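You operate a simulated robot arm through the tools that you are given. There is no shell and no other tool.

You are at the controls of a simulated two-armed robot. One attempt, no reset.

JOB
Switch the tester off, slide the foam rack back, seat the tester's motor in the teal-dot hole.
Fine: switch off before the motor is seated; tester knob to 1; the rack ends at the back of the cart top.
Where things are to end (x, y in the base frame): foam rack within 0.045 m of [0.68, 0.4].
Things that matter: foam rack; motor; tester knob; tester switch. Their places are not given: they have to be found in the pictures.

It is judged by the outcome, as a careful person would: the job done as asked, and still so three seconds after it is handed in. It fails if anything else is knocked over, pushed out of place, dropped, spilled or broken.

ROBOT AND FRAMES
Two 7-joint arms with fingered hands on one trunk that stands fixed in place. Base frame: the origin is at the foot of the trunk, x ahead of it, y to its left, z up. Lengths are in m, angles in degrees, forces in N, time in s.
The left shoulder is at [0.057, 0.125, 1.101], the right one opposite. With the tool pointing down near the work surface each hand reaches from about 0.46 to 0.86 m from the base axis, measured 20 degrees to its own side. Payload 4 kg a hand.
Tool frame (each hand has its own): the origin (TCP) lies between the finger pads and is the grasp point; the fingertips stand 0.029 m ahead of it; z points along the fingers, y is the line along which they close. The gripper opens to 0.1 m; its body begins 0.034 m behind the TCP. The gripper is a hand of 5 fingers: y runs from the thumb to the fingers, the wrist lies at [-0.015, -0.105, -0.177] in the tool frame.
Orientation is that of the tool frame in the base frame, as a unit quaternion [x, y, z, w]. With the fingers straight down and the wrist toward the robot, the tool's x, y and z point along [0, 1, 0], [1, 0, 0] and [0, 0, -1] of the base frame.

CONTROLS
- The arms move only by the tool move_arm. It takes "left_commands", "right_commands" or both (then of equal length, played together; a hand with none holds still); each is a list of rows, each a list of 2 entries, a list of its own where there are three numbers: the shift along the base's x, y, z in m, then the turn, a rotation vector about the base's x, y, z in degrees. In form: [[[x, y, z], [ax, ay, az]], ...]. A call has 1 to 20 rows; each row is the pose to reach, as a shift and turn from the pose commanded when the call began. Each row takes 0.2 s and may step no farther than 0.05 m and 8.6 degrees from the row before; otherwise, the whole call is refused. Where a pose cannot be reached the arm comes as near as it can. A force on the tool above 40 N (or 10 N above the force at the start of the call, whichever is more), or a blocked arm, ends the call early, and 0.2 s more pass. In this call time passes only in rows, and 0.2 s behind the last. The reply holds the time, the measured pose of the TCP, the force on the tool along the base axes, the opening and the grip force, in the units named above and with some noise, with the torque about the TCP (base axes, N m) and any sound that the robot's microphone picked up.
- Cameras (640 x 400 px; columns grow to the right, rows downward): "scene" is now at [0.1612, 0.0152, 1.2464]; the picture's right is [0.17, -0.98, 0.00], its down [-0.39, -0.07, -0.92] and it looks along [0.91, 0.16, -0.39] (base axes); focal length 214 px, centre (320, 200). "left" rides on the left gripper at [-0.066, -0.086, -0.121] in its tool frame; the picture's right is [-0.76, -0.31, 0.58], its down [0.59, -0.70, 0.40] and it looks along [0.28, 0.64, 0.71] (tool axes); focal length 247 px, centre (320, 200). "right" rides on the right gripper at [0.066, -0.086, -0.121] in its tool frame; the picture's right is [-0.76, 0.31, -0.58], its down [-0.59, -0.70, 0.40] and it looks along [-0.28, 0.64, 0.71] (tool axes); focal length 247 px, centre (320, 200).
- grab_frame(camera): a new picture of that camera. The clock stands still meanwhile.
- move_column(by): moves the trunk up (or, below 0, down) by that many m; the arms and the scene camera ride with it, the base frame stays. It gives what a move gives, with no picture.
- curl_fingers(index, middle, ring, little, thumb_bend, thumb_turn, hand): sets how far each is bent, from 0 (flat) to 1 (curled in); at 0.3 the hand is open as for a grip, at 0.7 the pads meet at the TCP. One left out holds its place. A second passes; each finger stops where it meets its share of the squeeze, and holds until it gets a number again. It is the only way to open and close the hand. It gives what a move gives, with no picture; readings hold the bend of each and the force on index, middle, ring, little, thumb and palm. thumb_turn goes from beside the hand (0) to across from the fingers (1), as for a grip.
- pan_tilt(pan, tilt): turns the head with the scene camera to pan (to the left, within 80 degrees either way) and tilt (down, from -29 to 69), counted from straight ahead of the robot (the tilt from the chest, where the trunk bows). It gives what a move gives.
- point_at(camera, pixels): for up to 12 pixels [column, row] of the newest picture of that camera ("zoom" is the newest enlarged one), the place [x, y, z] in the base frame of the surface seen there, good to about 0.002 m. The clock stands still meanwhile.
- zoom(camera, box): a new picture of the part [left, top, right, bottom] of that camera's present view, enlarged. The clock stands still meanwhile.
- job_done(): hands the job in; it is judged then, once.

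Unless the task says otherwise, let go and move clear before handing in.

The tools are called after "Request:" by a JSON object that holds its "method" and its "body". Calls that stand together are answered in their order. move_arm: Moves the arms, as the interface text tells. Its arguments: {"type":"object","properties":{"left_commands":{"type":"array","items":{"type":"array"}},"right_commands":{"type":"array","items":{"type":"array"}}},"required":[]} The other tools are called the same way: move_column (by) moves the trunk up or down; curl_fingers (index, middle, ring, little, thumb_bend, thumb_turn, hand) moves the fingers one by one; pan_tilt (pan, tilt) turns the head that bears the scene camera; grab_frame (camera) takes a picture; point_at (camera, pixels) gives the place of the surface under pixels of a picture; zoom (camera, box) takes an enlarged picture of a part of a camera's view; job_done () hands the job in.

At the start:

```text
t: 0.0
left_ee_pos: [0.5186, 0.3491, 1.1627]
left_ee_rot: [0.707, 0.707, 0.001, 0.0]
left_contact_force: [0.2, 0.4, 0.1]
left_torque: [0.02, -0.01, -0.01]
left_finger_gap: 0.0999
left_grasp_force: 0.1
left_shape: jaw
left_bend: [0.3, 0.3, 0.3, 0.3, 0.3, 0.98]
left_finger forces: [0.0, 0.1, 0.0, 0.1, 0.1, 0.0]
right_ee_pos: [0.6092, -0.1345, 1.2223]
right_ee_rot: [0.707, 0.707, 0.0, 0.001]
right_contact_force: [0.3, -0.6, -0.5]
right_torque: [0.0, 0.03, -0.01]
right_finger_gap: 0.1
right_grasp_force: 0.1
right_shape: jaw
right_bend: [0.3, 0.3, 0.3, 0.3, 0.3, 0.98]
right_finger forces: [0.0, 0.0, 0.0, 0.1, 0.1, 0.0]
trunk travel left (down, up): [-0.3, 0.447]
head pan, tilt (commanded): [10.0, 23.1]
```

scene: 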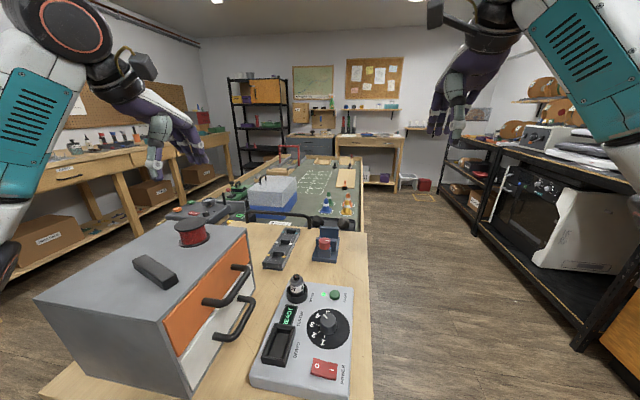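
right: 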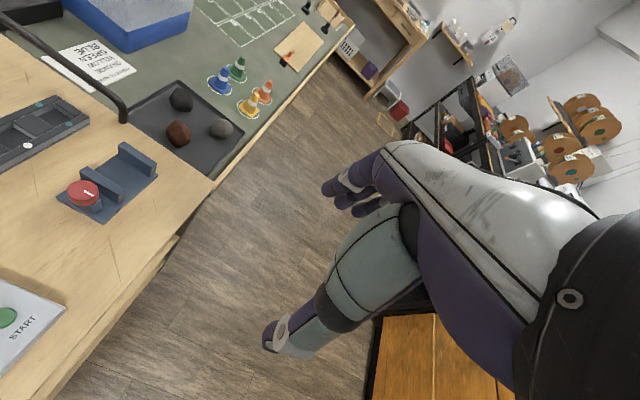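
left: 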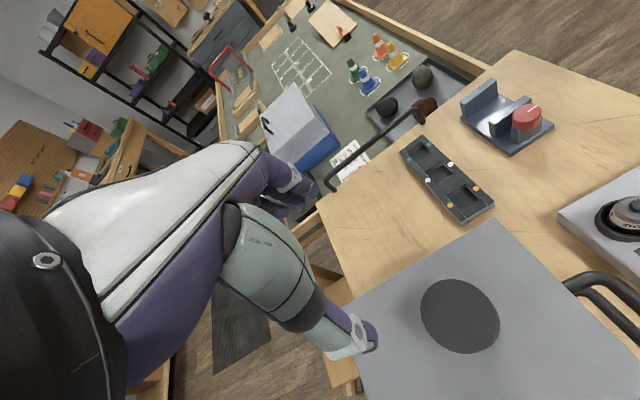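

The scene picture shows the tester at about (305,340) with a black dial (325,325), a red switch (325,368) and a small motor (297,288); a dark rack with holes lies at (282,248). I'll enlarge these areas before doing anything.

Request:
{"method": "zoom", "body": {"camera": "scene", "box": [240, 270, 380, 400]}}

Request:
{"method": "zoom", "body": {"camera": "scene", "box": [240, 215, 360, 290]}}

Request:
{"method": "zoom", "body": {"camera": "left", "box": [380, 60, 640, 260]}}

```text
3.08 times, centred on (310, 335) of scene
```

zoom: 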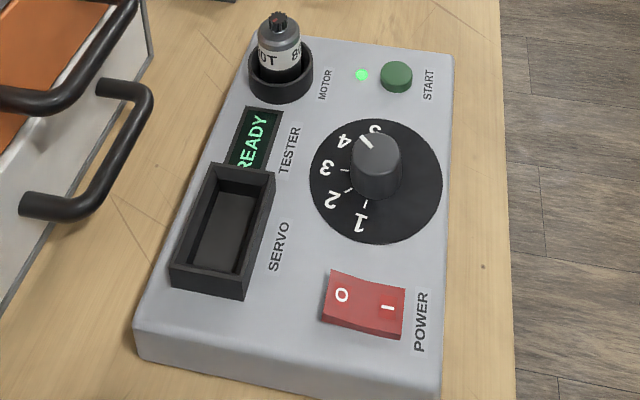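

```text
5.33 times, centred on (300, 252) of scene
```

zoom: 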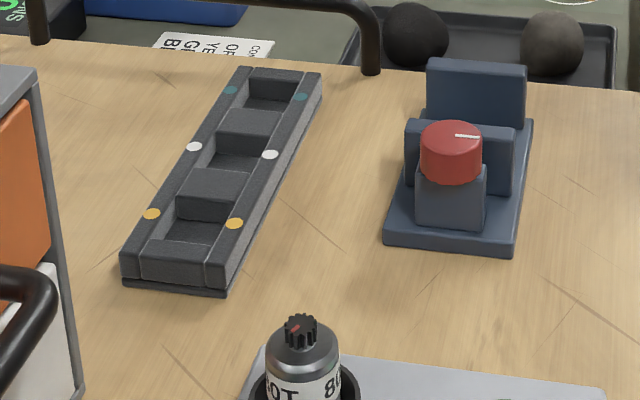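

```text
2.00 times, centred on (510, 160) of left
```

zoom: 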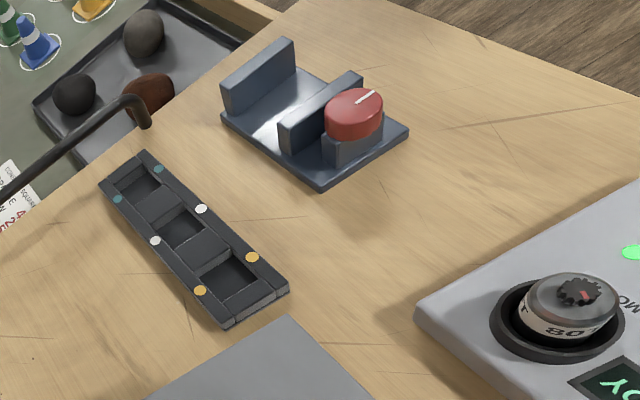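

The enlarged views show the dial pointing at about 4–5, the rocker switch with O and I marks, and a rack with three holes marked teal (far), white and yellow (near). I'll measure the key points.

Request:
{"method": "zoom", "body": {"camera": "scene", "box": [240, 270, 380, 400]}}

Request:
{"method": "point_at", "body": {"camera": "zoom", "pixels": [[279, 20], [280, 40], [376, 160], [362, 140], [360, 220], [342, 296], [388, 308], [397, 75], [248, 150], [220, 240], [420, 330], [460, 350]]}}

Request:
{"method": "zoom", "body": {"camera": "scene", "box": [240, 215, 360, 290]}}

Request:
{"method": "point_at", "body": {"camera": "zoom", "pixels": [[230, 90], [300, 97], [194, 146], [269, 154], [152, 213], [234, 223], [240, 68], [318, 75], [125, 262], [222, 290], [265, 100], [180, 236]]}}

Request:
{"method": "grab_frame", "body": {"camera": "scene"}}

Request:
{"method": "point_at", "body": {"camera": "scene", "pixels": [[37, 298], [140, 221], [245, 232], [185, 395], [245, 225], [366, 240], [195, 235], [290, 222], [370, 380], [155, 270], [240, 275], [245, 310]]}}

```text
3.08 times, centred on (310, 335) of scene
```

zoom: 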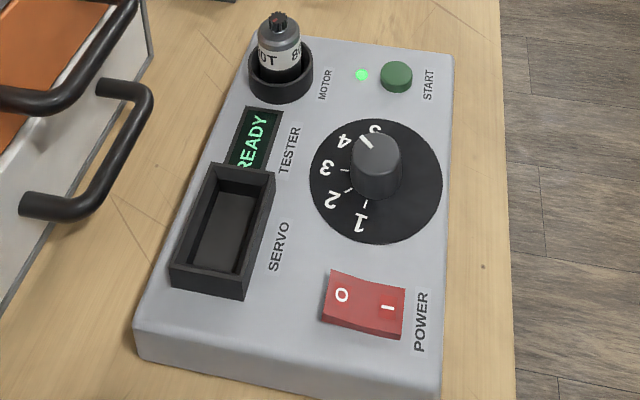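

```text
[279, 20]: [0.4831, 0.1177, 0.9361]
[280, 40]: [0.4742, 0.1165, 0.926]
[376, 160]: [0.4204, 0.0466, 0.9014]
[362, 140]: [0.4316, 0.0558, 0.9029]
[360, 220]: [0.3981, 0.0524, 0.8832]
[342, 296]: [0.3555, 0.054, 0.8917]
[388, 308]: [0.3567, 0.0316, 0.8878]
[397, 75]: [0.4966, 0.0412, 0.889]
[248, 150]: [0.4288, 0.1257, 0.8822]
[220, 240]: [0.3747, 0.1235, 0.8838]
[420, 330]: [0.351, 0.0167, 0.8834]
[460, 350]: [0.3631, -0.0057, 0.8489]
```

```text
5.33 times, centred on (300, 252) of scene
```

zoom: 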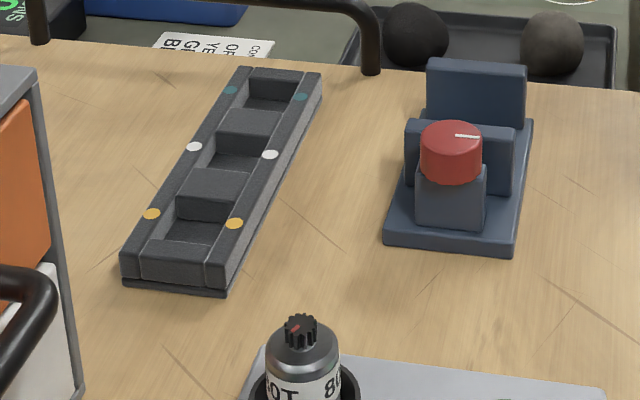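

```text
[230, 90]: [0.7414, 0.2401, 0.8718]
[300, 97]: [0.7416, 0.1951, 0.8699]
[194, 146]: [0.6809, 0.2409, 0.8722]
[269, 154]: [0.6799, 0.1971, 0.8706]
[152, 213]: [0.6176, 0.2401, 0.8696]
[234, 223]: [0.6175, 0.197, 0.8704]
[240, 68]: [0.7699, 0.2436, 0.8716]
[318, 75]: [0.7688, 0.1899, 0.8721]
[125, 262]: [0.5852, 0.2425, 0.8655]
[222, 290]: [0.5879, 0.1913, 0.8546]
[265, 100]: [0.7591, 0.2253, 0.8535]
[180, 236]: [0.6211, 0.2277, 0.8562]
```

```text
taken
```

scene: 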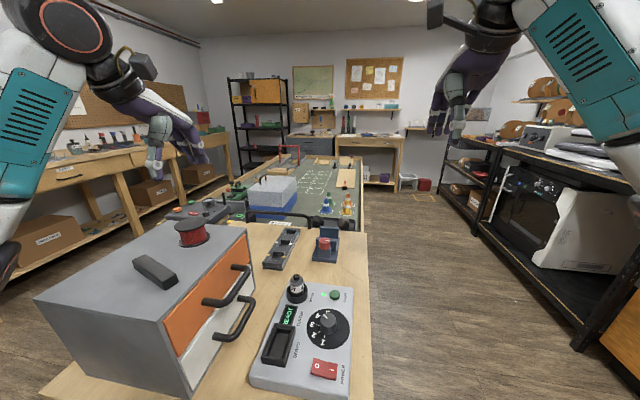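

```text
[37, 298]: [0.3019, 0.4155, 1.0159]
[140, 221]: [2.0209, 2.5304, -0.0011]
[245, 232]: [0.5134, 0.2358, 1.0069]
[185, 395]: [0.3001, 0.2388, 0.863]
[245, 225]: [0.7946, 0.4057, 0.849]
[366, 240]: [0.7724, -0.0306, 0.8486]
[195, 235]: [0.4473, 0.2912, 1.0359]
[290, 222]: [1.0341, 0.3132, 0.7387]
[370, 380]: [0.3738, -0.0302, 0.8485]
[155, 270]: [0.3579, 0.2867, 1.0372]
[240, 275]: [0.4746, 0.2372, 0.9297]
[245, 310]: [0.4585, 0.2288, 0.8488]
```

The scene measurements put the rack at x 0.585–0.77, y 0.19–0.243, top z 0.872 on a table at z 0.849; the motor is at about (0.476, 0.117), the dial at about (0.42, 0.047) and the rocker at (0.356, 0.043). I'll tilt the head down and look left to see the whole cart top before moving.

Request:
{"method": "pan_tilt", "body": {"pan": 15, "tilt": 50}}

Request:
{"method": "grab_frame", "body": {"camera": "scene"}}

Request:
{"method": "grab_frame", "body": {"camera": "left"}}

Request:
{"method": "point_at", "body": {"camera": "left", "pixels": [[320, 215], [340, 265], [330, 190], [335, 175], [400, 140], [500, 215], [370, 320], [480, 215], [404, 145], [460, 220]]}}

```text
t: 0.9
left_ee_pos: [0.5176, 0.3488, 1.1605]
left_ee_rot: [0.707, 0.707, -0.001, -0.001]
left_contact_force: [0.0, -0.6, -0.4]
left_torque: [0.0, 0.03, 0.04]
left_finger_gap: 0.0996
left_grasp_force: 0.0
left_shape: jaw
left_bend: [0.3, 0.3, 0.3, 0.3, 0.3, 0.98]
left_finger forces: [0.0, 0.1, 0.1, 0.0, 0.0, 0.0]
right_ee_pos: [0.6102, -0.1353, 1.2227]
right_ee_rot: [0.707, 0.707, 0.0, 0.0]
right_contact_force: [-0.4, -0.3, 0.4]
right_torque: [0.04, -0.01, 0.0]
right_finger_gap: 0.0996
right_grasp_force: 0.1
right_shape: jaw
right_bend: [0.3, 0.3, 0.3, 0.3, 0.3, 0.98]
right_finger forces: [0.0, 0.0, 0.0, 0.0, 0.0, 0.0]
trunk travel left (down, up): [-0.3, 0.447]
head pan, tilt (commanded): [15.0, 50.0]
```

```text
taken
```

scene: 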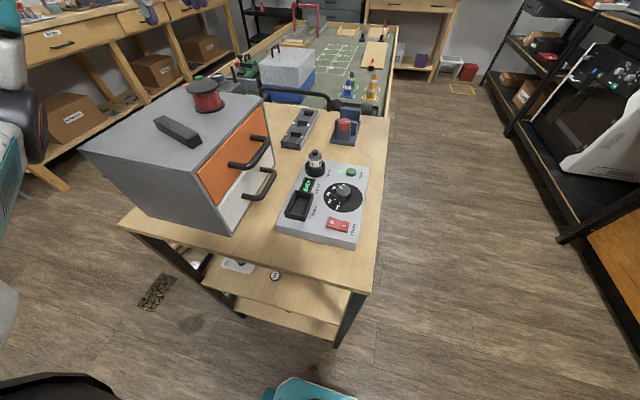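

```text
taken
```

left: 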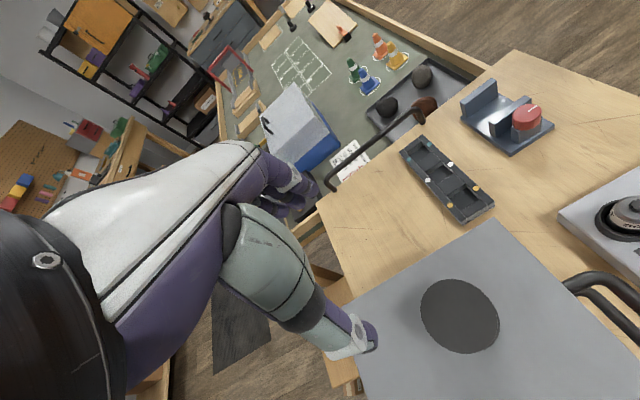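

```text
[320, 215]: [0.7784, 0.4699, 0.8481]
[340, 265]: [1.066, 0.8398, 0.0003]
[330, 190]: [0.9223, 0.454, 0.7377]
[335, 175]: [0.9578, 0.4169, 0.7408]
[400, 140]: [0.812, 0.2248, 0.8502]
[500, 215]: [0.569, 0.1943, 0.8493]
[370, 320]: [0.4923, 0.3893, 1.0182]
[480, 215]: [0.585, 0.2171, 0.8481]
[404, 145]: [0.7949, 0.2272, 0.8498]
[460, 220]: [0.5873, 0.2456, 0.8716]
```

The left picture shows the table clear between the rack and the back edge (y≈0.47 at (320,215)), so the rack can slide in +y. The tester is close to the robot, so I'll raise the trunk first to give the arms room to fold.

Request:
{"method": "move_column", "body": {"by": 0.25}}

Request:
{"method": "pan_tilt", "body": {"pan": 8, "tilt": 60}}

Request:
{"method": "grab_frame", "body": {"camera": "scene"}}

```text
t: 3.5
left_ee_pos: [0.5189, 0.3486, 1.4102]
left_ee_rot: [0.707, 0.707, 0.0, -0.001]
left_contact_force: [0.5, 0.4, -0.6]
left_torque: [-0.01, 0.01, 0.01]
left_finger_gap: 0.0996
left_grasp_force: 0.1
left_shape: jaw
left_bend: [0.3, 0.3, 0.3, 0.3, 0.3, 0.98]
left_finger forces: [0.0, 0.1, 0.1, 0.0, 0.0, 0.0]
right_ee_pos: [0.6101, -0.1343, 1.4727]
right_ee_rot: [0.707, 0.707, -0.001, 0.0]
right_contact_force: [-0.1, -0.4, -1.1]
right_torque: [0.01, -0.01, -0.02]
right_finger_gap: 0.0997
right_grasp_force: 0.0
right_shape: jaw
right_bend: [0.3, 0.3, 0.3, 0.3, 0.3, 0.98]
right_finger forces: [0.0, 0.1, 0.1, 0.0, 0.0, 0.1]
trunk travel left (down, up): [-0.55, 0.197]
head pan, tilt (commanded): [15.0, 50.0]
```

```text
t: 4.2
left_ee_pos: [0.5174, 0.3496, 1.4115]
left_ee_rot: [0.707, 0.707, 0.0, 0.0]
left_contact_force: [0.3, -0.1, 0.1]
left_torque: [0.0, -0.03, -0.02]
left_finger_gap: 0.0998
left_grasp_force: 0.1
left_shape: jaw
left_bend: [0.3, 0.3, 0.3, 0.3, 0.3, 0.98]
left_finger forces: [0.1, 0.1, 0.0, 0.0, 0.1, 0.0]
right_ee_pos: [0.6092, -0.136, 1.4731]
right_ee_rot: [0.707, 0.707, 0.0, 0.0]
right_contact_force: [-0.2, -0.7, 0.4]
right_torque: [-0.01, -0.02, -0.01]
right_finger_gap: 0.0997
right_grasp_force: 0.0
right_shape: jaw
right_bend: [0.3, 0.3, 0.3, 0.3, 0.3, 0.98]
right_finger forces: [0.0, 0.1, 0.1, 0.1, 0.1, 0.0]
trunk travel left (down, up): [-0.55, 0.197]
head pan, tilt (commanded): [8.0, 60.0]
```

```text
taken
```

scene: 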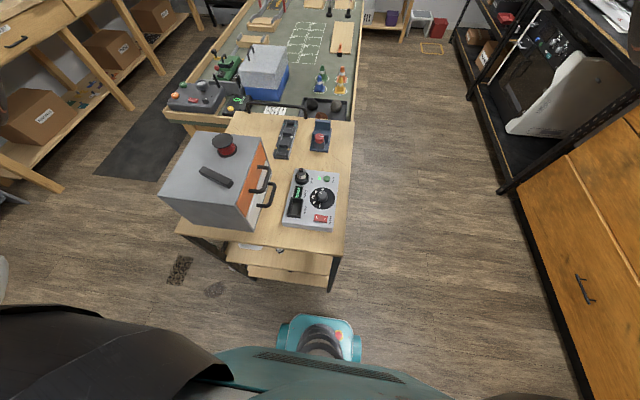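

Request:
{"method": "zoom", "body": {"camera": "scene", "box": [270, 155, 350, 235]}}

Request:
{"method": "point_at", "body": {"camera": "zoom", "pixels": [[320, 90], [400, 200], [372, 170], [400, 290], [340, 300], [300, 250], [400, 330], [420, 330], [350, 350], [440, 350], [390, 350], [520, 230]]}}

Request:
{"method": "zoom", "body": {"camera": "scene", "box": [180, 90, 360, 260]}}

```text
5.00 times, centred on (310, 195) of scene
```

zoom: 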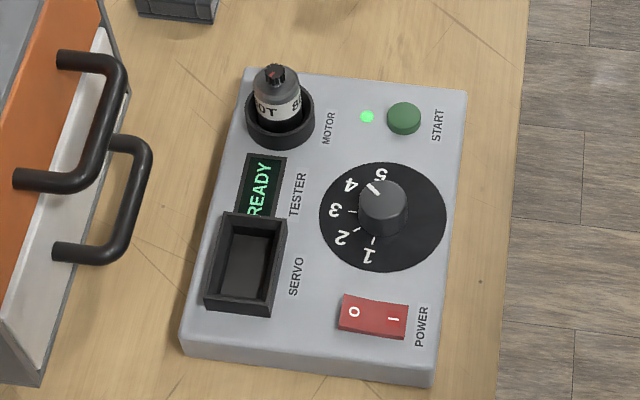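

```text
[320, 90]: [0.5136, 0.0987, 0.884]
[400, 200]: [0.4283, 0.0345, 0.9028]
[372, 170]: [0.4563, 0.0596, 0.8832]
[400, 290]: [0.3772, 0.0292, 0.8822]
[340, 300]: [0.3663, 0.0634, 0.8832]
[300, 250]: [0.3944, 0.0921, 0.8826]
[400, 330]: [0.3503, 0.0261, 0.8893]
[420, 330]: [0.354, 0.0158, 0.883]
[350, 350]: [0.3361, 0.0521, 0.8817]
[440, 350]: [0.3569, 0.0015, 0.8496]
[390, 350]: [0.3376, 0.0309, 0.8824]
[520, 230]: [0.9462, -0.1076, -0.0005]
```

```text
2.35 times, centred on (270, 175) of scene
```

zoom: 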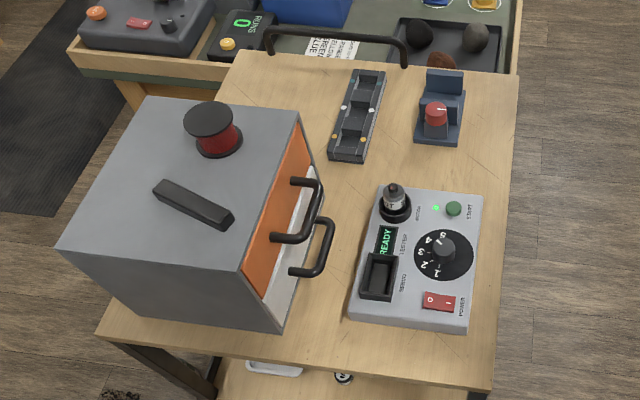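

The enlarged view shows the pointer tip near (372,186) on a round knob, with labels 1–5 around its left side. I'll measure the dial, labels and pointer precisely.

Request:
{"method": "zoom", "body": {"camera": "scene", "box": [300, 180, 345, 215]}}

Request:
{"method": "zoom", "body": {"camera": "scene", "box": [305, 205, 345, 230]}}

```text
11.43 times, centred on (322, 198) of scene
```

zoom: 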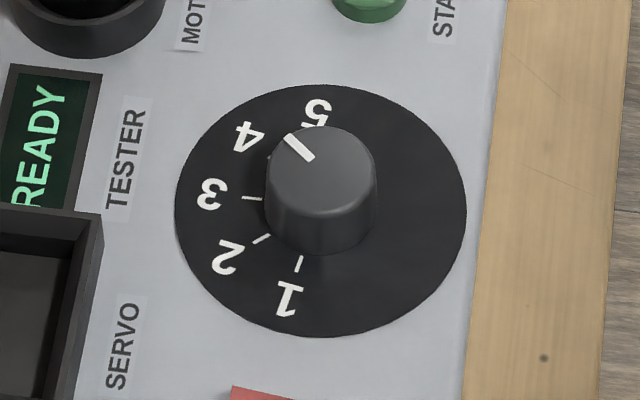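

```text
16.00 times, centred on (325, 218) of scene
```

zoom: 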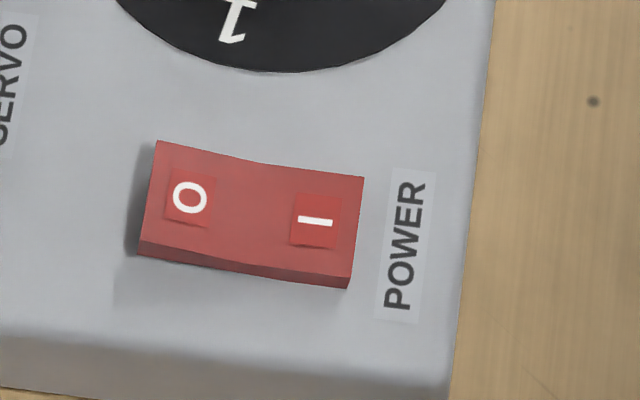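

The O half of the rocker is at (188,197) and stands higher than the I half at (315,222), so it is on now. I'll measure both and then the dial.

Request:
{"method": "point_at", "body": {"camera": "zoom", "pixels": [[188, 197], [315, 222], [160, 145], [145, 240], [360, 182], [348, 270], [250, 210], [220, 30], [260, 60], [100, 250]]}}

Request:
{"method": "zoom", "body": {"camera": "scene", "box": [300, 180, 345, 215]}}

Request:
{"method": "point_at", "body": {"camera": "zoom", "pixels": [[287, 134], [311, 159], [321, 171], [320, 128], [375, 175], [270, 175], [320, 212], [289, 298], [229, 257], [212, 193], [249, 136], [318, 112]]}}

Request:
{"method": "point_at", "body": {"camera": "zoom", "pixels": [[320, 85], [176, 210], [465, 210], [320, 337], [298, 268], [262, 238], [250, 198], [320, 250], [370, 14]]}}

```text
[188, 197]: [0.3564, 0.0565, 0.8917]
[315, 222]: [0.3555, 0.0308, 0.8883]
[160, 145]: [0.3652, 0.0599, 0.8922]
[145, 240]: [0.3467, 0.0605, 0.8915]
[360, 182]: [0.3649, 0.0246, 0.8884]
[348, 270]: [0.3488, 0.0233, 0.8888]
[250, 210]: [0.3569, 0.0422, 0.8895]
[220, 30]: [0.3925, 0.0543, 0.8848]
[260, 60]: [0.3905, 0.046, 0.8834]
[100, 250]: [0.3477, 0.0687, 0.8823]
```

```text
11.43 times, centred on (322, 198) of scene
```

zoom: 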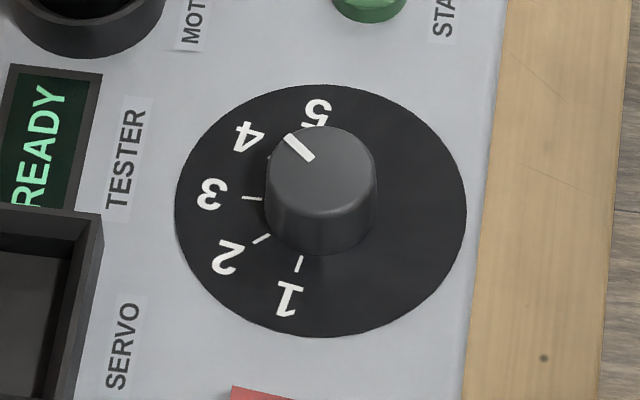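

```text
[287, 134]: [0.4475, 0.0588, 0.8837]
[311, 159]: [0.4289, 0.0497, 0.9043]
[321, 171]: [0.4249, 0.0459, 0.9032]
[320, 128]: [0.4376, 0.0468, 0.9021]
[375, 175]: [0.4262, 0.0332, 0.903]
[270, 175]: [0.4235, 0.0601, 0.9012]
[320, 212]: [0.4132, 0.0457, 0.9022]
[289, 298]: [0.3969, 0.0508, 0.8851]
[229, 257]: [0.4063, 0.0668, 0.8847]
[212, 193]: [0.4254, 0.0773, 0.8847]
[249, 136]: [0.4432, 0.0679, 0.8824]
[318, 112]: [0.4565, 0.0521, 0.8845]
```

```text
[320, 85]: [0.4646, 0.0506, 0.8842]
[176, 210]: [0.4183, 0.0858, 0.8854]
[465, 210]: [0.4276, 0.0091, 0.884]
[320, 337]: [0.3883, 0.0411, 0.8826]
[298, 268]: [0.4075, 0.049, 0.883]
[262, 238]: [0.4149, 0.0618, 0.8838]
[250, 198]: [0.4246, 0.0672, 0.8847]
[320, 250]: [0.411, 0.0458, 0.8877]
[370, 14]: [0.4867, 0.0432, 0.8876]
```

The pointer's line from (311,159) to (288,137) works out to about 48° from +x, which is label 4 (50°); label 1 is at about 173°, so the knob needs roughly +120° about z. I'll first shape the right hand into a pointing index finger for the switch and look at it.

Request:
{"method": "curl_fingers", "body": {"hand": "right", "index": 0.5, "middle": 1.0, "ring": 1.0, "little": 1.0, "thumb_bend": 0.3, "thumb_turn": 1.0}}

Request:
{"method": "grab_frame", "body": {"camera": "right"}}

```text
t: 5.2
left_ee_pos: [0.5186, 0.3485, 1.4111]
left_ee_rot: [0.707, 0.707, 0.0, 0.0]
left_contact_force: [0.3, -0.2, -0.2]
left_torque: [0.04, -0.02, -0.02]
left_finger_gap: 0.1001
left_grasp_force: 0.1
left_shape: jaw
left_bend: [0.3, 0.3, 0.3, 0.3, 0.3, 0.98]
left_finger forces: [0.0, 0.0, 0.0, 0.0, 0.1, 0.0]
right_ee_pos: [0.6108, -0.1357, 1.4728]
right_ee_rot: [0.707, 0.707, 0.0, 0.001]
right_contact_force: [0.6, 0.0, 0.3]
right_torque: [0.0, 0.02, 0.03]
right_finger_gap: 0.0747
right_grasp_force: 0.2
right_shape: fingers
right_bend: [0.5, 1.0, 1.0, 1.0, 0.3, 0.97]
right_finger forces: [0.0, 0.0, 0.1, 0.0, 0.0, 0.0]
trunk travel left (down, up): [-0.55, 0.197]
head pan, tilt (commanded): [8.0, 60.0]
```

```text
taken
```

right: 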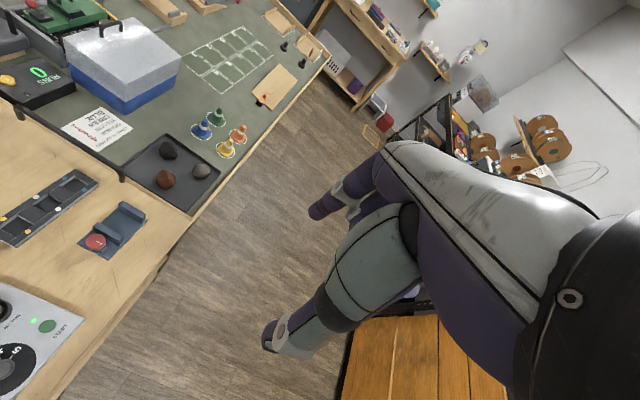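

The right picture shows the index tip at about (315,210) and the thumb tip at about (270,338). I'll measure where those tips are relative to the TCP.

Request:
{"method": "point_at", "body": {"camera": "right", "pixels": [[315, 210], [325, 205], [345, 190], [268, 338], [275, 345], [360, 210], [355, 215], [390, 160]]}}

Request:
{"method": "zoom", "body": {"camera": "right", "box": [240, 130, 440, 370]}}

```text
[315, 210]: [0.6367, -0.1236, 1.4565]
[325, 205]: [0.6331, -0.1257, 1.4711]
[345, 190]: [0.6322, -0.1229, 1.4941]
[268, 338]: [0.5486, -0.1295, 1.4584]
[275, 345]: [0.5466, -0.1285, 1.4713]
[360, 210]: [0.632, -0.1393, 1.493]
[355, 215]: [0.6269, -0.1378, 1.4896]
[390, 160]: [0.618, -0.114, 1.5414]
```

```text
1.67 times, centred on (340, 250) of right
```

zoom: 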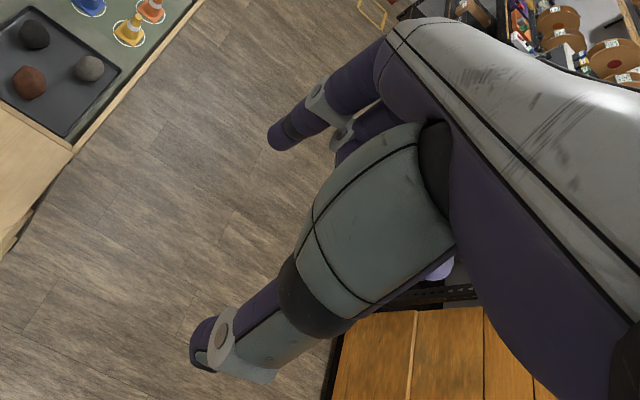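

The index tip is about (+0.027, +0.012, −0.02) from the right TCP, with the other fingers well above it. I'll bring the right hand toward a point above the O half of the rocker, stopping high first.

Request:
{"method": "move_arm", "body": {"right_commands": [[[-0.03, 0.02, -0.03], [0, 0, 0]], [[-0.06, 0.04, -0.06], [0, 0, 0]], [[-0.09, 0.06, -0.09], [0, 0, 0]], [[-0.12, 0.08, -0.12], [0, 0, 0]], [[-0.15, 0.1, -0.15], [0, 0, 0]], [[-0.18, 0.12, -0.18], [0, 0, 0]], [[-0.21, 0.14, -0.21], [0, 0, 0]], [[-0.24, 0.16, -0.24], [0, 0, 0]], [[-0.26, 0.17, -0.28], [0, 0, 0]], [[-0.281, 0.178, -0.32], [0, 0, 0]]]}}

Request:
{"method": "grab_frame", "body": {"camera": "scene"}}

Request:
{"method": "grab_frame", "body": {"camera": "right"}}

```text
t: 7.4
left_ee_pos: [0.5178, 0.3499, 1.411]
left_ee_rot: [0.707, 0.707, 0.0, 0.0]
left_contact_force: [-0.7, 0.8, -0.4]
left_torque: [0.02, 0.01, -0.03]
left_finger_gap: 0.0998
left_grasp_force: 0.0
left_shape: jaw
left_bend: [0.3, 0.3, 0.3, 0.3, 0.3, 0.98]
left_finger forces: [0.0, 0.1, 0.1, 0.1, 0.0, 0.1]
right_ee_pos: [0.3288, 0.0416, 1.1533]
right_ee_rot: [0.707, 0.707, 0.0, 0.0]
right_contact_force: [0.1, -0.5, -0.2]
right_torque: [-0.02, -0.01, -0.02]
right_finger_gap: 0.075
right_grasp_force: 0.1
right_shape: fingers
right_bend: [0.5, 1.0, 1.0, 1.0, 0.3, 0.98]
right_finger forces: [0.0, 0.1, 0.0, 0.1, 0.0, 0.0]
trunk travel left (down, up): [-0.55, 0.197]
head pan, tilt (commanded): [8.0, 60.0]
```

```text
taken
```

scene: 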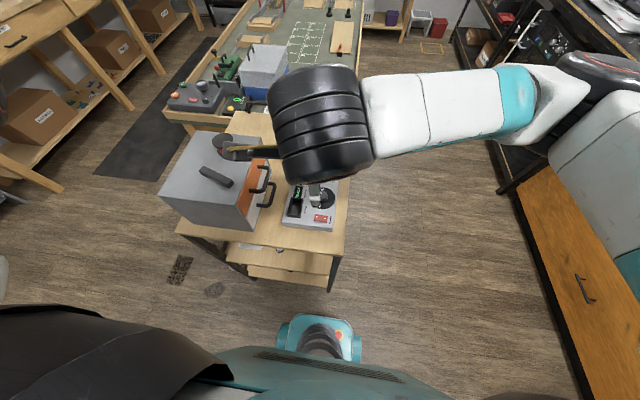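

```text
taken
```

right: 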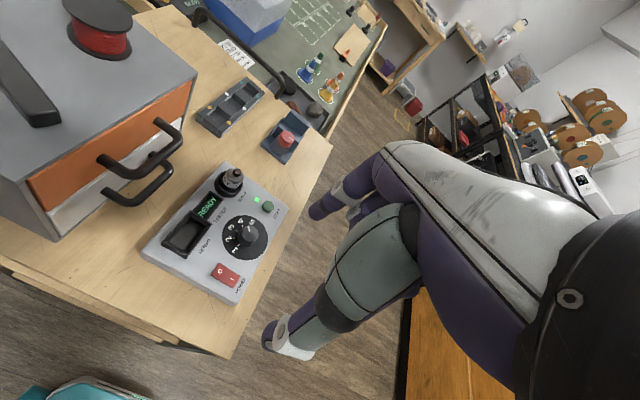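

The right hand reached the commanded spot exactly and the right picture shows the switch at (225,275) below. I'll descend until the index tip is a few centimetres above the rocker and check.

Request:
{"method": "move_arm", "body": {"right_commands": [[[0, 0.0, -0.04], [0, 0, 0]], [[0, 0.0, -0.08], [0, 0, 0]], [[0, 0.0, -0.12], [0, 0, 0]], [[0, 0.0, -0.16], [0, 0, 0]], [[0, 0.001, -0.19], [0, 0, 0]], [[0, 0.001, -0.205], [0, 0, 0]]]}}

Request:
{"method": "grab_frame", "body": {"camera": "right"}}

Request:
{"method": "grab_frame", "body": {"camera": "scene"}}

```text
t: 8.8
left_ee_pos: [0.5175, 0.3477, 1.4123]
left_ee_rot: [0.707, 0.707, 0.0, 0.0]
left_contact_force: [-1.4, 0.4, 0.6]
left_torque: [-0.02, -0.02, 0.02]
left_finger_gap: 0.0997
left_grasp_force: 0.0
left_shape: jaw
left_bend: [0.3, 0.3, 0.3, 0.3, 0.3, 0.98]
left_finger forces: [0.0, 0.1, 0.1, 0.0, 0.1, 0.1]
right_ee_pos: [0.3296, 0.043, 0.9482]
right_ee_rot: [0.707, 0.707, -0.001, 0.0]
right_contact_force: [-0.6, -0.2, -1.0]
right_torque: [0.01, -0.04, 0.0]
right_finger_gap: 0.075
right_grasp_force: 0.0
right_shape: fingers
right_bend: [0.5, 1.0, 1.0, 1.0, 0.3, 0.98]
right_finger forces: [0.0, 0.0, 0.1, 0.1, 0.1, 0.1]
trunk travel left (down, up): [-0.55, 0.197]
head pan, tilt (commanded): [8.0, 60.0]
```

```text
taken
```

right: 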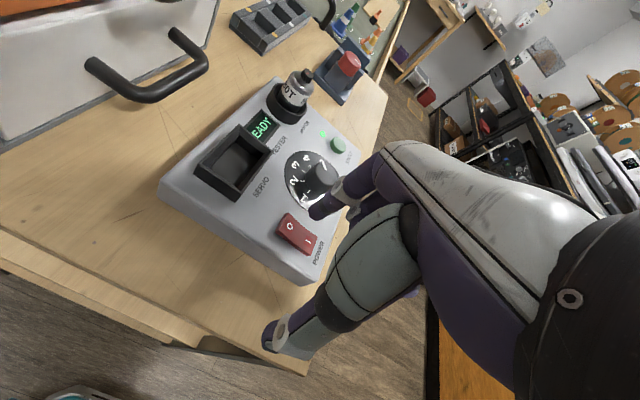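

```text
taken
```

scene: 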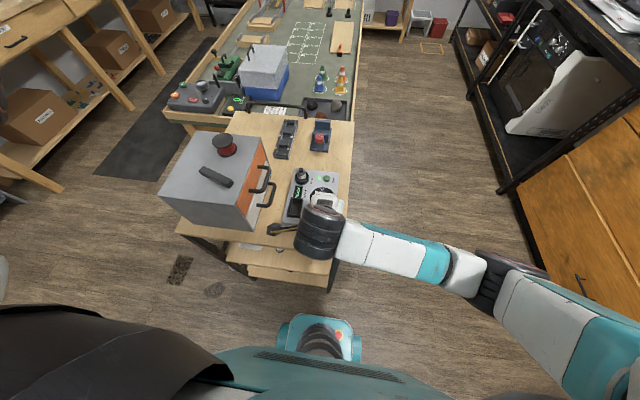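

The index tip now sits at about (312,213) in the right picture, apparently above the rocker at (297,232). I'll measure tip and rocker positions together.

Request:
{"method": "zoom", "body": {"camera": "right", "box": [240, 150, 400, 270]}}

Request:
{"method": "point_at", "body": {"camera": "right", "pixels": [[311, 213], [315, 217], [318, 208], [322, 215], [290, 226], [307, 240], [270, 338]]}}

```text
3.33 times, centred on (320, 210) of right
```

zoom: 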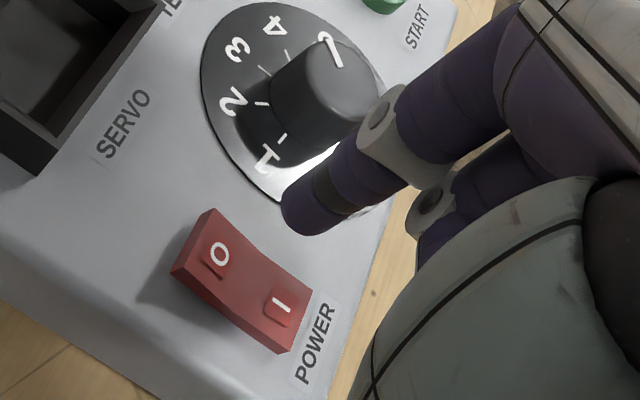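

```text
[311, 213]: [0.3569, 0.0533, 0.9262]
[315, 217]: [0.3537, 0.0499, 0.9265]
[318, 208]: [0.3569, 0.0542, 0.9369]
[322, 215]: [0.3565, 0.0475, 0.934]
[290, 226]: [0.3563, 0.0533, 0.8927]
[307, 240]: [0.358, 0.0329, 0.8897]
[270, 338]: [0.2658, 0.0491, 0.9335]
```

The tip is at about (0.356, 0.050, 0.925), slightly short in y of the O half at (0.356, 0.056, 0.892). I'll shift 7 mm in y and press down in small steps, watching force and sound.

Request:
{"method": "move_arm", "body": {"right_commands": [[[0.0, 0.007, -0.01], [0, 0, 0]], [[0.0, 0.007, -0.022], [0, 0, 0]], [[0, 0.007, -0.028], [0, 0, 0]], [[0, 0.007, -0.032], [0, 0, 0]], [[0, 0.007, -0.035], [0, 0, 0]]]}}

Request:
{"method": "zoom", "body": {"camera": "right", "box": [240, 150, 400, 270]}}

```text
t: 10.2
left_ee_pos: [0.5199, 0.3493, 1.4103]
left_ee_rot: [0.707, 0.707, 0.0, -0.001]
left_contact_force: [1.0, 0.4, -0.8]
left_torque: [0.0, 0.06, -0.02]
left_finger_gap: 0.0999
left_grasp_force: 0.0
left_shape: jaw
left_bend: [0.3, 0.3, 0.3, 0.3, 0.3, 0.98]
left_finger forces: [0.0, 0.0, 0.0, 0.0, 0.0, 0.0]
right_ee_pos: [0.3326, 0.0523, 0.917]
right_ee_rot: [0.707, 0.707, 0.007, 0.001]
right_contact_force: [-1.1, -0.8, 6.0]
right_torque: [0.01, -0.16, 0.0]
right_finger_gap: 0.0723
right_grasp_force: 3.7
right_shape: fingers
right_bend: [0.51, 1.0, 1.0, 1.0, 0.3, 0.98]
right_finger forces: [7.1, 0.0, 0.0, 0.0, 0.0, 0.1]
trunk travel left (down, up): [-0.55, 0.197]
head pan, tilt (commanded): [8.0, 60.0]
stopped in row 5 (right hand): the force on the tool passed its limit at 42 N (the readings are from after the stop); the commanded pose is now the measured one
```

```text
3.33 times, centred on (320, 210) of right
```

zoom: 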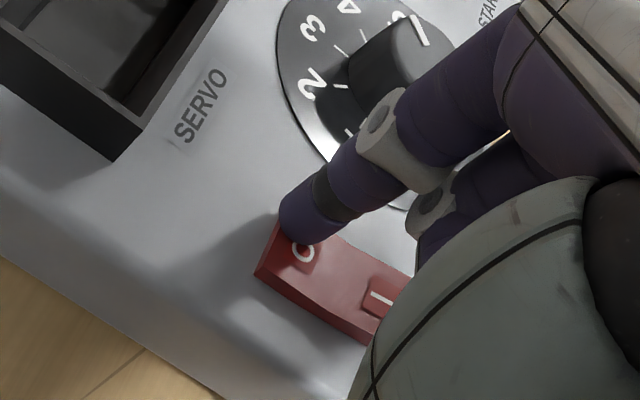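

The press stopped at 42 N with the index on the O mark. I'll lift off and look at whether the rocker and the display changed.

Request:
{"method": "move_arm", "body": {"right_commands": [[[-0.003, 0, 0.02], [0, 0, 0]], [[-0.003, 0, 0.05], [0, 0, 0]], [[-0.003, 0, 0.08], [0, 0, 0]]]}}

Request:
{"method": "zoom", "body": {"camera": "right", "box": [160, 120, 400, 300]}}

Request:
{"method": "zoom", "body": {"camera": "scene", "box": [270, 155, 350, 235]}}

```text
t: 11.0
left_ee_pos: [0.5181, 0.3493, 1.4113]
left_ee_rot: [0.707, 0.707, 0.0, 0.0]
left_contact_force: [-0.5, -0.3, -0.3]
left_torque: [-0.03, 0.0, 0.03]
left_finger_gap: 0.1002
left_grasp_force: 0.0
left_shape: jaw
left_bend: [0.3, 0.3, 0.3, 0.3, 0.3, 0.98]
left_finger forces: [0.0, 0.0, 0.0, 0.0, 0.0, 0.0]
right_ee_pos: [0.3275, 0.0528, 0.9974]
right_ee_rot: [0.707, 0.707, 0.005, 0.001]
right_contact_force: [0.1, -0.7, 0.1]
right_torque: [-0.03, 0.0, 0.03]
right_finger_gap: 0.0746
right_grasp_force: 0.1
right_shape: fingers
right_bend: [0.5, 1.0, 1.0, 1.0, 0.3, 0.98]
right_finger forces: [0.0, 0.0, 0.0, 0.0, 0.1, 0.0]
trunk travel left (down, up): [-0.55, 0.197]
head pan, tilt (commanded): [8.0, 60.0]
```

```text
2.22 times, centred on (280, 210) of right
```

zoom: 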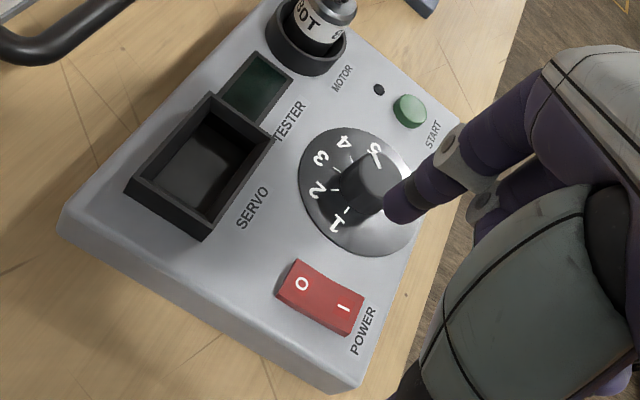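

```text
5.00 times, centred on (310, 195) of scene
```

zoom: 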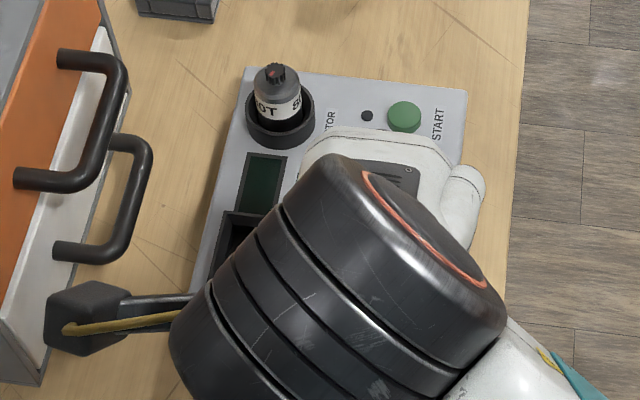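

The display and LED have gone dark and the rocker's O side at (302,285) is down, so the tester is off. Next I'll shape the right hand with index, middle and thumb half-closed for gripping the knob, and measure the tips.

Request:
{"method": "move_arm", "body": {"right_commands": [[[0.02, 0, 0.02], [0, 0, 0]], [[0.05, -0.005, 0.04], [0, 0, 0]], [[0.08, -0.01, 0.05], [0, 0, 0]]]}}

Request:
{"method": "curl_fingers", "body": {"hand": "right", "index": 0.45, "middle": 0.45, "ring": 1.0, "little": 1.0, "thumb_bend": 0.45, "thumb_turn": 1.0}}

Request:
{"method": "zoom", "body": {"camera": "right", "box": [160, 110, 448, 380]}}

Request:
{"method": "grab_frame", "body": {"camera": "right"}}

```text
t: 11.8
left_ee_pos: [0.5191, 0.3497, 1.4104]
left_ee_rot: [0.707, 0.707, -0.001, 0.0]
left_contact_force: [0.6, 0.0, -0.1]
left_torque: [-0.03, -0.01, -0.01]
left_finger_gap: 0.1
left_grasp_force: 0.0
left_shape: jaw
left_bend: [0.3, 0.3, 0.3, 0.3, 0.3, 0.98]
left_finger forces: [0.0, 0.0, 0.0, 0.1, 0.0, 0.0]
right_ee_pos: [0.4084, 0.045, 1.0477]
right_ee_rot: [0.707, 0.707, 0.006, 0.0]
right_contact_force: [0.5, 0.0, 0.2]
right_torque: [0.01, 0.02, -0.01]
right_finger_gap: 0.0748
right_grasp_force: 0.0
right_shape: fingers
right_bend: [0.5, 1.0, 1.0, 1.0, 0.3, 0.98]
right_finger forces: [0.0, 0.1, 0.0, 0.1, 0.0, 0.1]
trunk travel left (down, up): [-0.55, 0.197]
head pan, tilt (commanded): [8.0, 60.0]
```

```text
t: 12.8
left_ee_pos: [0.5175, 0.3481, 1.412]
left_ee_rot: [0.707, 0.707, 0.0, 0.001]
left_contact_force: [0.8, 0.1, 0.3]
left_torque: [0.01, -0.02, -0.01]
left_finger_gap: 0.0997
left_grasp_force: 0.0
left_shape: jaw
left_bend: [0.3, 0.3, 0.3, 0.3, 0.3, 0.98]
left_finger forces: [0.0, 0.1, 0.1, 0.0, 0.0, 0.0]
right_ee_pos: [0.407, 0.0437, 1.0479]
right_ee_rot: [0.707, 0.707, 0.008, 0.001]
right_contact_force: [-0.3, 0.0, -0.3]
right_torque: [0.01, -0.01, 0.0]
right_finger_gap: 0.0625
right_grasp_force: 0.0
right_shape: fingers
right_bend: [0.45, 0.45, 1.0, 1.0, 0.45, 0.99]
right_finger forces: [0.0, 0.0, 0.0, 0.0, 0.1, 0.1]
trunk travel left (down, up): [-0.55, 0.197]
head pan, tilt (commanded): [8.0, 60.0]
```

```text
1.48 times, centred on (304, 245) of right
```

zoom: 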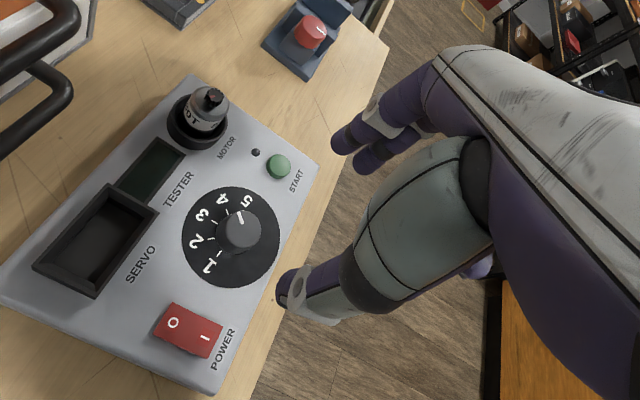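

```text
taken
```

right: 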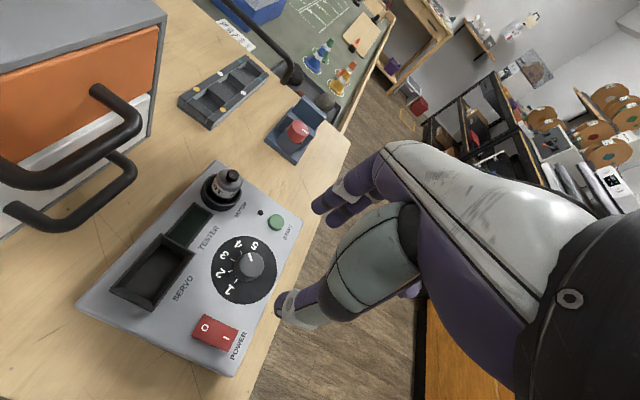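

Index tip is at about (313,208), middle tip at (328,222), thumb tip at (279,308). I'll measure these and recheck the knob in this view.

Request:
{"method": "point_at", "body": {"camera": "right", "pixels": [[313, 208], [320, 203], [326, 221], [332, 216], [279, 308], [277, 302], [285, 315], [283, 296], [250, 256], [250, 266], [262, 265], [239, 265]]}}

Request:
{"method": "zoom", "body": {"camera": "right", "box": [200, 230, 290, 310]}}

Request:
{"method": "zoom", "body": {"camera": "right", "box": [260, 180, 400, 330]}}

```text
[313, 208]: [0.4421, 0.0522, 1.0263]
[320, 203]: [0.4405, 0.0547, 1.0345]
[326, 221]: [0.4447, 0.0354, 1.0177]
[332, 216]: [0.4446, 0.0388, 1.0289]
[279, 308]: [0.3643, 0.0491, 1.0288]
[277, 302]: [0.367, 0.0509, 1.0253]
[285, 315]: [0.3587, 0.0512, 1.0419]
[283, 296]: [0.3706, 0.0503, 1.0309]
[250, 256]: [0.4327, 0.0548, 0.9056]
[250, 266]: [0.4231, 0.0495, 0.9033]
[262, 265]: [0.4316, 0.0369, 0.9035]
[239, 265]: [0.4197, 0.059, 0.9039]
```

```text
5.00 times, centred on (245, 270) of right
```

zoom: 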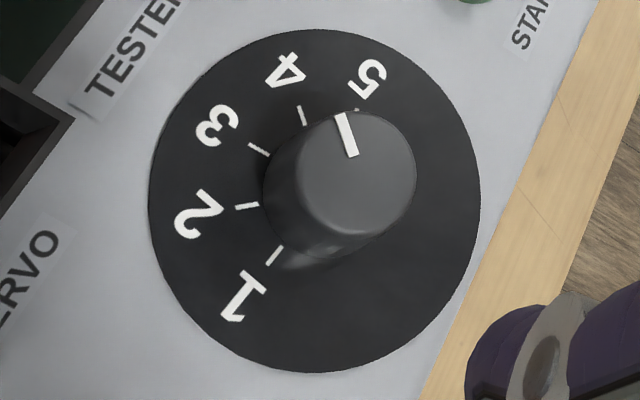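

```text
2.67 times, centred on (330, 255) of right
```

zoom: 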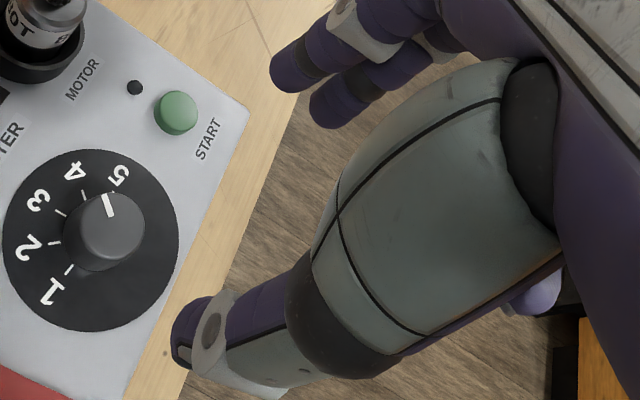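

The tips straddle the TCP almost evenly (fingers +0.034, thumb −0.037 along the closing line), and the knob pointer at (347,135) in the enlarged view lines up with the 4 tick. I'll centre the hand over the knob and come down to just above it, taking out the small tilt.

Request:
{"method": "move_arm", "body": {"right_commands": [[[0.01, 0.001, -0.01], [-0.3, 0.3, 0]], [[0.019, 0.0015, -0.03], [-0.5, 0.6, 0]], [[0.019, 0.0015, -0.06], [-0.5, 0.6, 0]], [[0.019, 0.0015, -0.085], [-0.5, 0.6, 0]]]}}

Request:
{"method": "grab_frame", "body": {"camera": "right"}}

Request:
{"method": "zoom", "body": {"camera": "right", "box": [240, 160, 400, 320]}}

```text
t: 13.8
left_ee_pos: [0.5187, 0.3487, 1.4119]
left_ee_rot: [0.707, 0.707, 0.0, 0.0]
left_contact_force: [-0.4, 0.2, 1.0]
left_torque: [0.02, 0.03, 0.0]
left_finger_gap: 0.0997
left_grasp_force: 0.0
left_shape: jaw
left_bend: [0.3, 0.3, 0.3, 0.3, 0.3, 0.98]
left_finger forces: [0.0, 0.1, 0.1, 0.0, 0.0, 0.0]
right_ee_pos: [0.4264, 0.0457, 0.9622]
right_ee_rot: [0.708, 0.706, 0.0, 0.0]
right_contact_force: [0.5, -0.1, -0.2]
right_torque: [0.02, 0.03, 0.02]
right_finger_gap: 0.0623
right_grasp_force: 0.0
right_shape: fingers
right_bend: [0.45, 0.45, 1.0, 1.0, 0.45, 0.99]
right_finger forces: [0.1, 0.0, 0.1, 0.0, 0.0, 0.1]
trunk travel left (down, up): [-0.55, 0.197]
head pan, tilt (commanded): [8.0, 60.0]
```

```text
taken
```

right: 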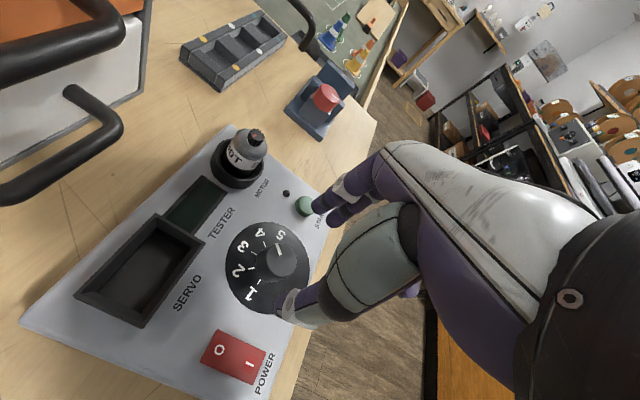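

```text
2.50 times, centred on (320, 240) of right
```

zoom: 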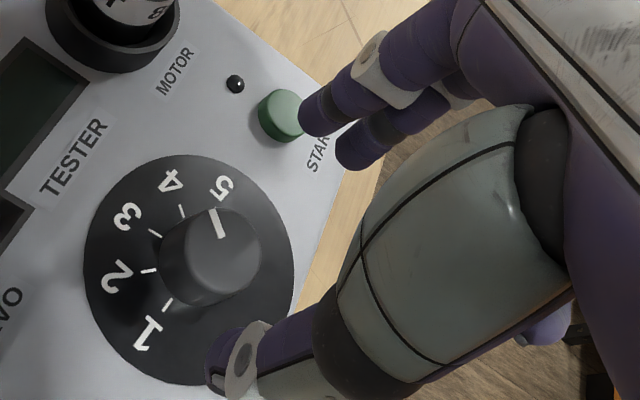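

The hand is over the knob with thumb tip (285,305) and finger tips (312,205) on either side and the START button clear beyond. I'll lower 42 mm so the pads sit beside the knob and look again.

Request:
{"method": "move_arm", "body": {"right_commands": [[[0, 0, -0.015], [0, 0, 0]], [[0, 0, -0.03], [0, 0, 0]], [[0, 0, -0.038], [0, 0, 0]], [[0, 0, -0.042], [0, 0, 0]]]}}

Request:
{"method": "zoom", "body": {"camera": "right", "box": [240, 160, 400, 320]}}

```text
t: 14.8
left_ee_pos: [0.5182, 0.3492, 1.4124]
left_ee_rot: [0.707, 0.707, 0.0, 0.0]
left_contact_force: [-0.1, -0.5, 0.4]
left_torque: [0.01, 0.0, 0.0]
left_finger_gap: 0.0998
left_grasp_force: 0.1
left_shape: jaw
left_bend: [0.3, 0.3, 0.3, 0.3, 0.3, 0.98]
left_finger forces: [0.0, 0.0, 0.0, 0.0, 0.0, 0.1]
right_ee_pos: [0.4268, 0.0442, 0.9204]
right_ee_rot: [0.707, 0.707, 0.0, 0.0]
right_contact_force: [-0.4, -0.1, -0.1]
right_torque: [-0.01, 0.02, 0.02]
right_finger_gap: 0.0623
right_grasp_force: 0.1
right_shape: fingers
right_bend: [0.45, 0.45, 1.0, 1.0, 0.45, 0.99]
right_finger forces: [0.1, 0.0, 0.1, 0.1, 0.1, 0.1]
trunk travel left (down, up): [-0.55, 0.197]
head pan, tilt (commanded): [8.0, 60.0]
```

```text
2.50 times, centred on (320, 240) of right
```

zoom: 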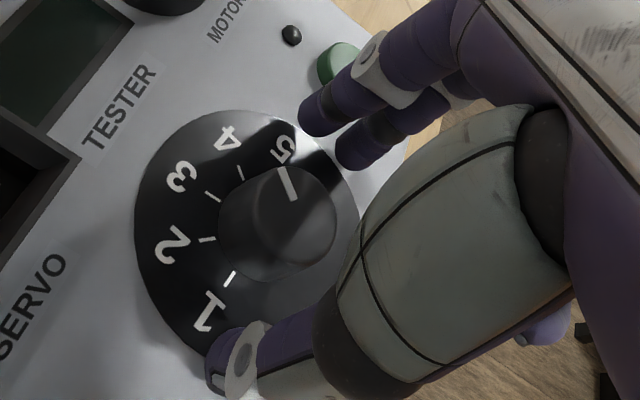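

The knob is between the thumb tip (230,360) and the finger tips (310,115), (355,150). I'll measure the knob top from this camera to check centring before I close.

Request:
{"method": "point_at", "body": {"camera": "zoom", "pixels": [[279, 170], [293, 198], [305, 172], [334, 205], [262, 200], [300, 238], [318, 110], [355, 150], [230, 345], [243, 335], [300, 205]]}}

```text
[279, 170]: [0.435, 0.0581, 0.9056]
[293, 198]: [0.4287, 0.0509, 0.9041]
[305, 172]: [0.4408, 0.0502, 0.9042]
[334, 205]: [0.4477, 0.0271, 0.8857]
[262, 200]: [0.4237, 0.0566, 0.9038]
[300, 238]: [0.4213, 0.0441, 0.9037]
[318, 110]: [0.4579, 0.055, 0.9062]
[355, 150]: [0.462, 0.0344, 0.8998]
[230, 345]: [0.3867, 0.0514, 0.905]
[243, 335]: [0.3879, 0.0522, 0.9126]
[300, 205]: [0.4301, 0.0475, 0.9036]
```

The knob centre measures about (0.4257, 0.0475) and the pointer 49°, with the hand 1–2 mm off in y. I'll nudge 2 mm in y and then close index, middle and thumb on the knob.

Request:
{"method": "move_arm", "body": {"right_commands": [[[-0.0005, 0.002, 0], [0, 0, 0]]]}}

Request:
{"method": "curl_fingers", "body": {"hand": "right", "index": 0.72, "middle": 0.72, "thumb_bend": 0.72}}

Request:
{"method": "zoom", "body": {"camera": "right", "box": [240, 160, 400, 320]}}

```text
t: 15.2
left_ee_pos: [0.5172, 0.3499, 1.4112]
left_ee_rot: [0.708, 0.707, 0.001, 0.0]
left_contact_force: [-0.4, 0.4, 0.6]
left_torque: [0.01, -0.03, -0.03]
left_finger_gap: 0.0998
left_grasp_force: 0.0
left_shape: jaw
left_bend: [0.3, 0.3, 0.3, 0.3, 0.3, 0.98]
left_finger forces: [0.0, 0.0, 0.1, 0.0, 0.0, 0.0]
right_ee_pos: [0.4254, 0.0466, 0.92]
right_ee_rot: [0.706, 0.708, 0.0, 0.0]
right_contact_force: [-0.2, -0.3, -0.1]
right_torque: [0.0, -0.01, -0.01]
right_finger_gap: 0.0624
right_grasp_force: 0.1
right_shape: fingers
right_bend: [0.45, 0.45, 1.0, 1.0, 0.45, 0.99]
right_finger forces: [0.0, 0.1, 0.0, 0.0, 0.0, 0.0]
trunk travel left (down, up): [-0.55, 0.197]
head pan, tilt (commanded): [8.0, 60.0]
```

```text
t: 16.2
left_ee_pos: [0.5178, 0.3492, 1.4115]
left_ee_rot: [0.707, 0.707, 0.0, 0.0]
left_contact_force: [-0.4, 0.0, 0.3]
left_torque: [-0.01, -0.02, 0.0]
left_finger_gap: 0.0997
left_grasp_force: 0.2
left_shape: jaw
left_bend: [0.3, 0.3, 0.3, 0.3, 0.3, 0.98]
left_finger forces: [0.0, 0.0, 0.1, 0.1, 0.0, 0.0]
right_ee_pos: [0.4259, 0.0459, 0.9215]
right_ee_rot: [0.707, 0.707, 0.0, 0.0]
right_contact_force: [3.7, -1.3, -0.5]
right_torque: [-0.03, -0.06, -0.04]
right_finger_gap: 0.0237
right_grasp_force: 10.8
right_shape: fingers
right_bend: [0.61, 0.65, 1.0, 1.0, 0.64, 1.0]
right_finger forces: [7.3, 5.1, 0.0, 0.0, 8.8, 0.0]
trunk travel left (down, up): [-0.55, 0.197]
head pan, tilt (commanded): [8.0, 60.0]
```

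```text
2.50 times, centred on (320, 240) of right
```

zoom: 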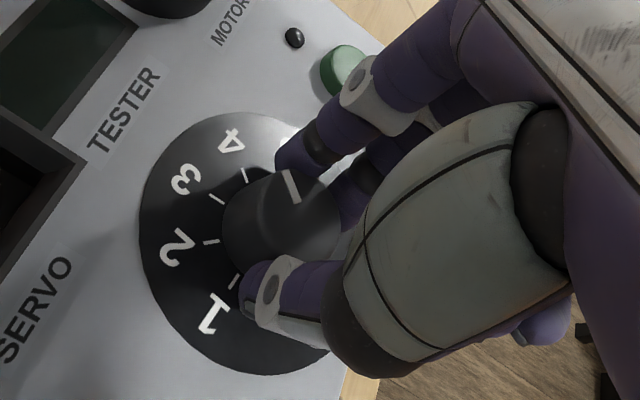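

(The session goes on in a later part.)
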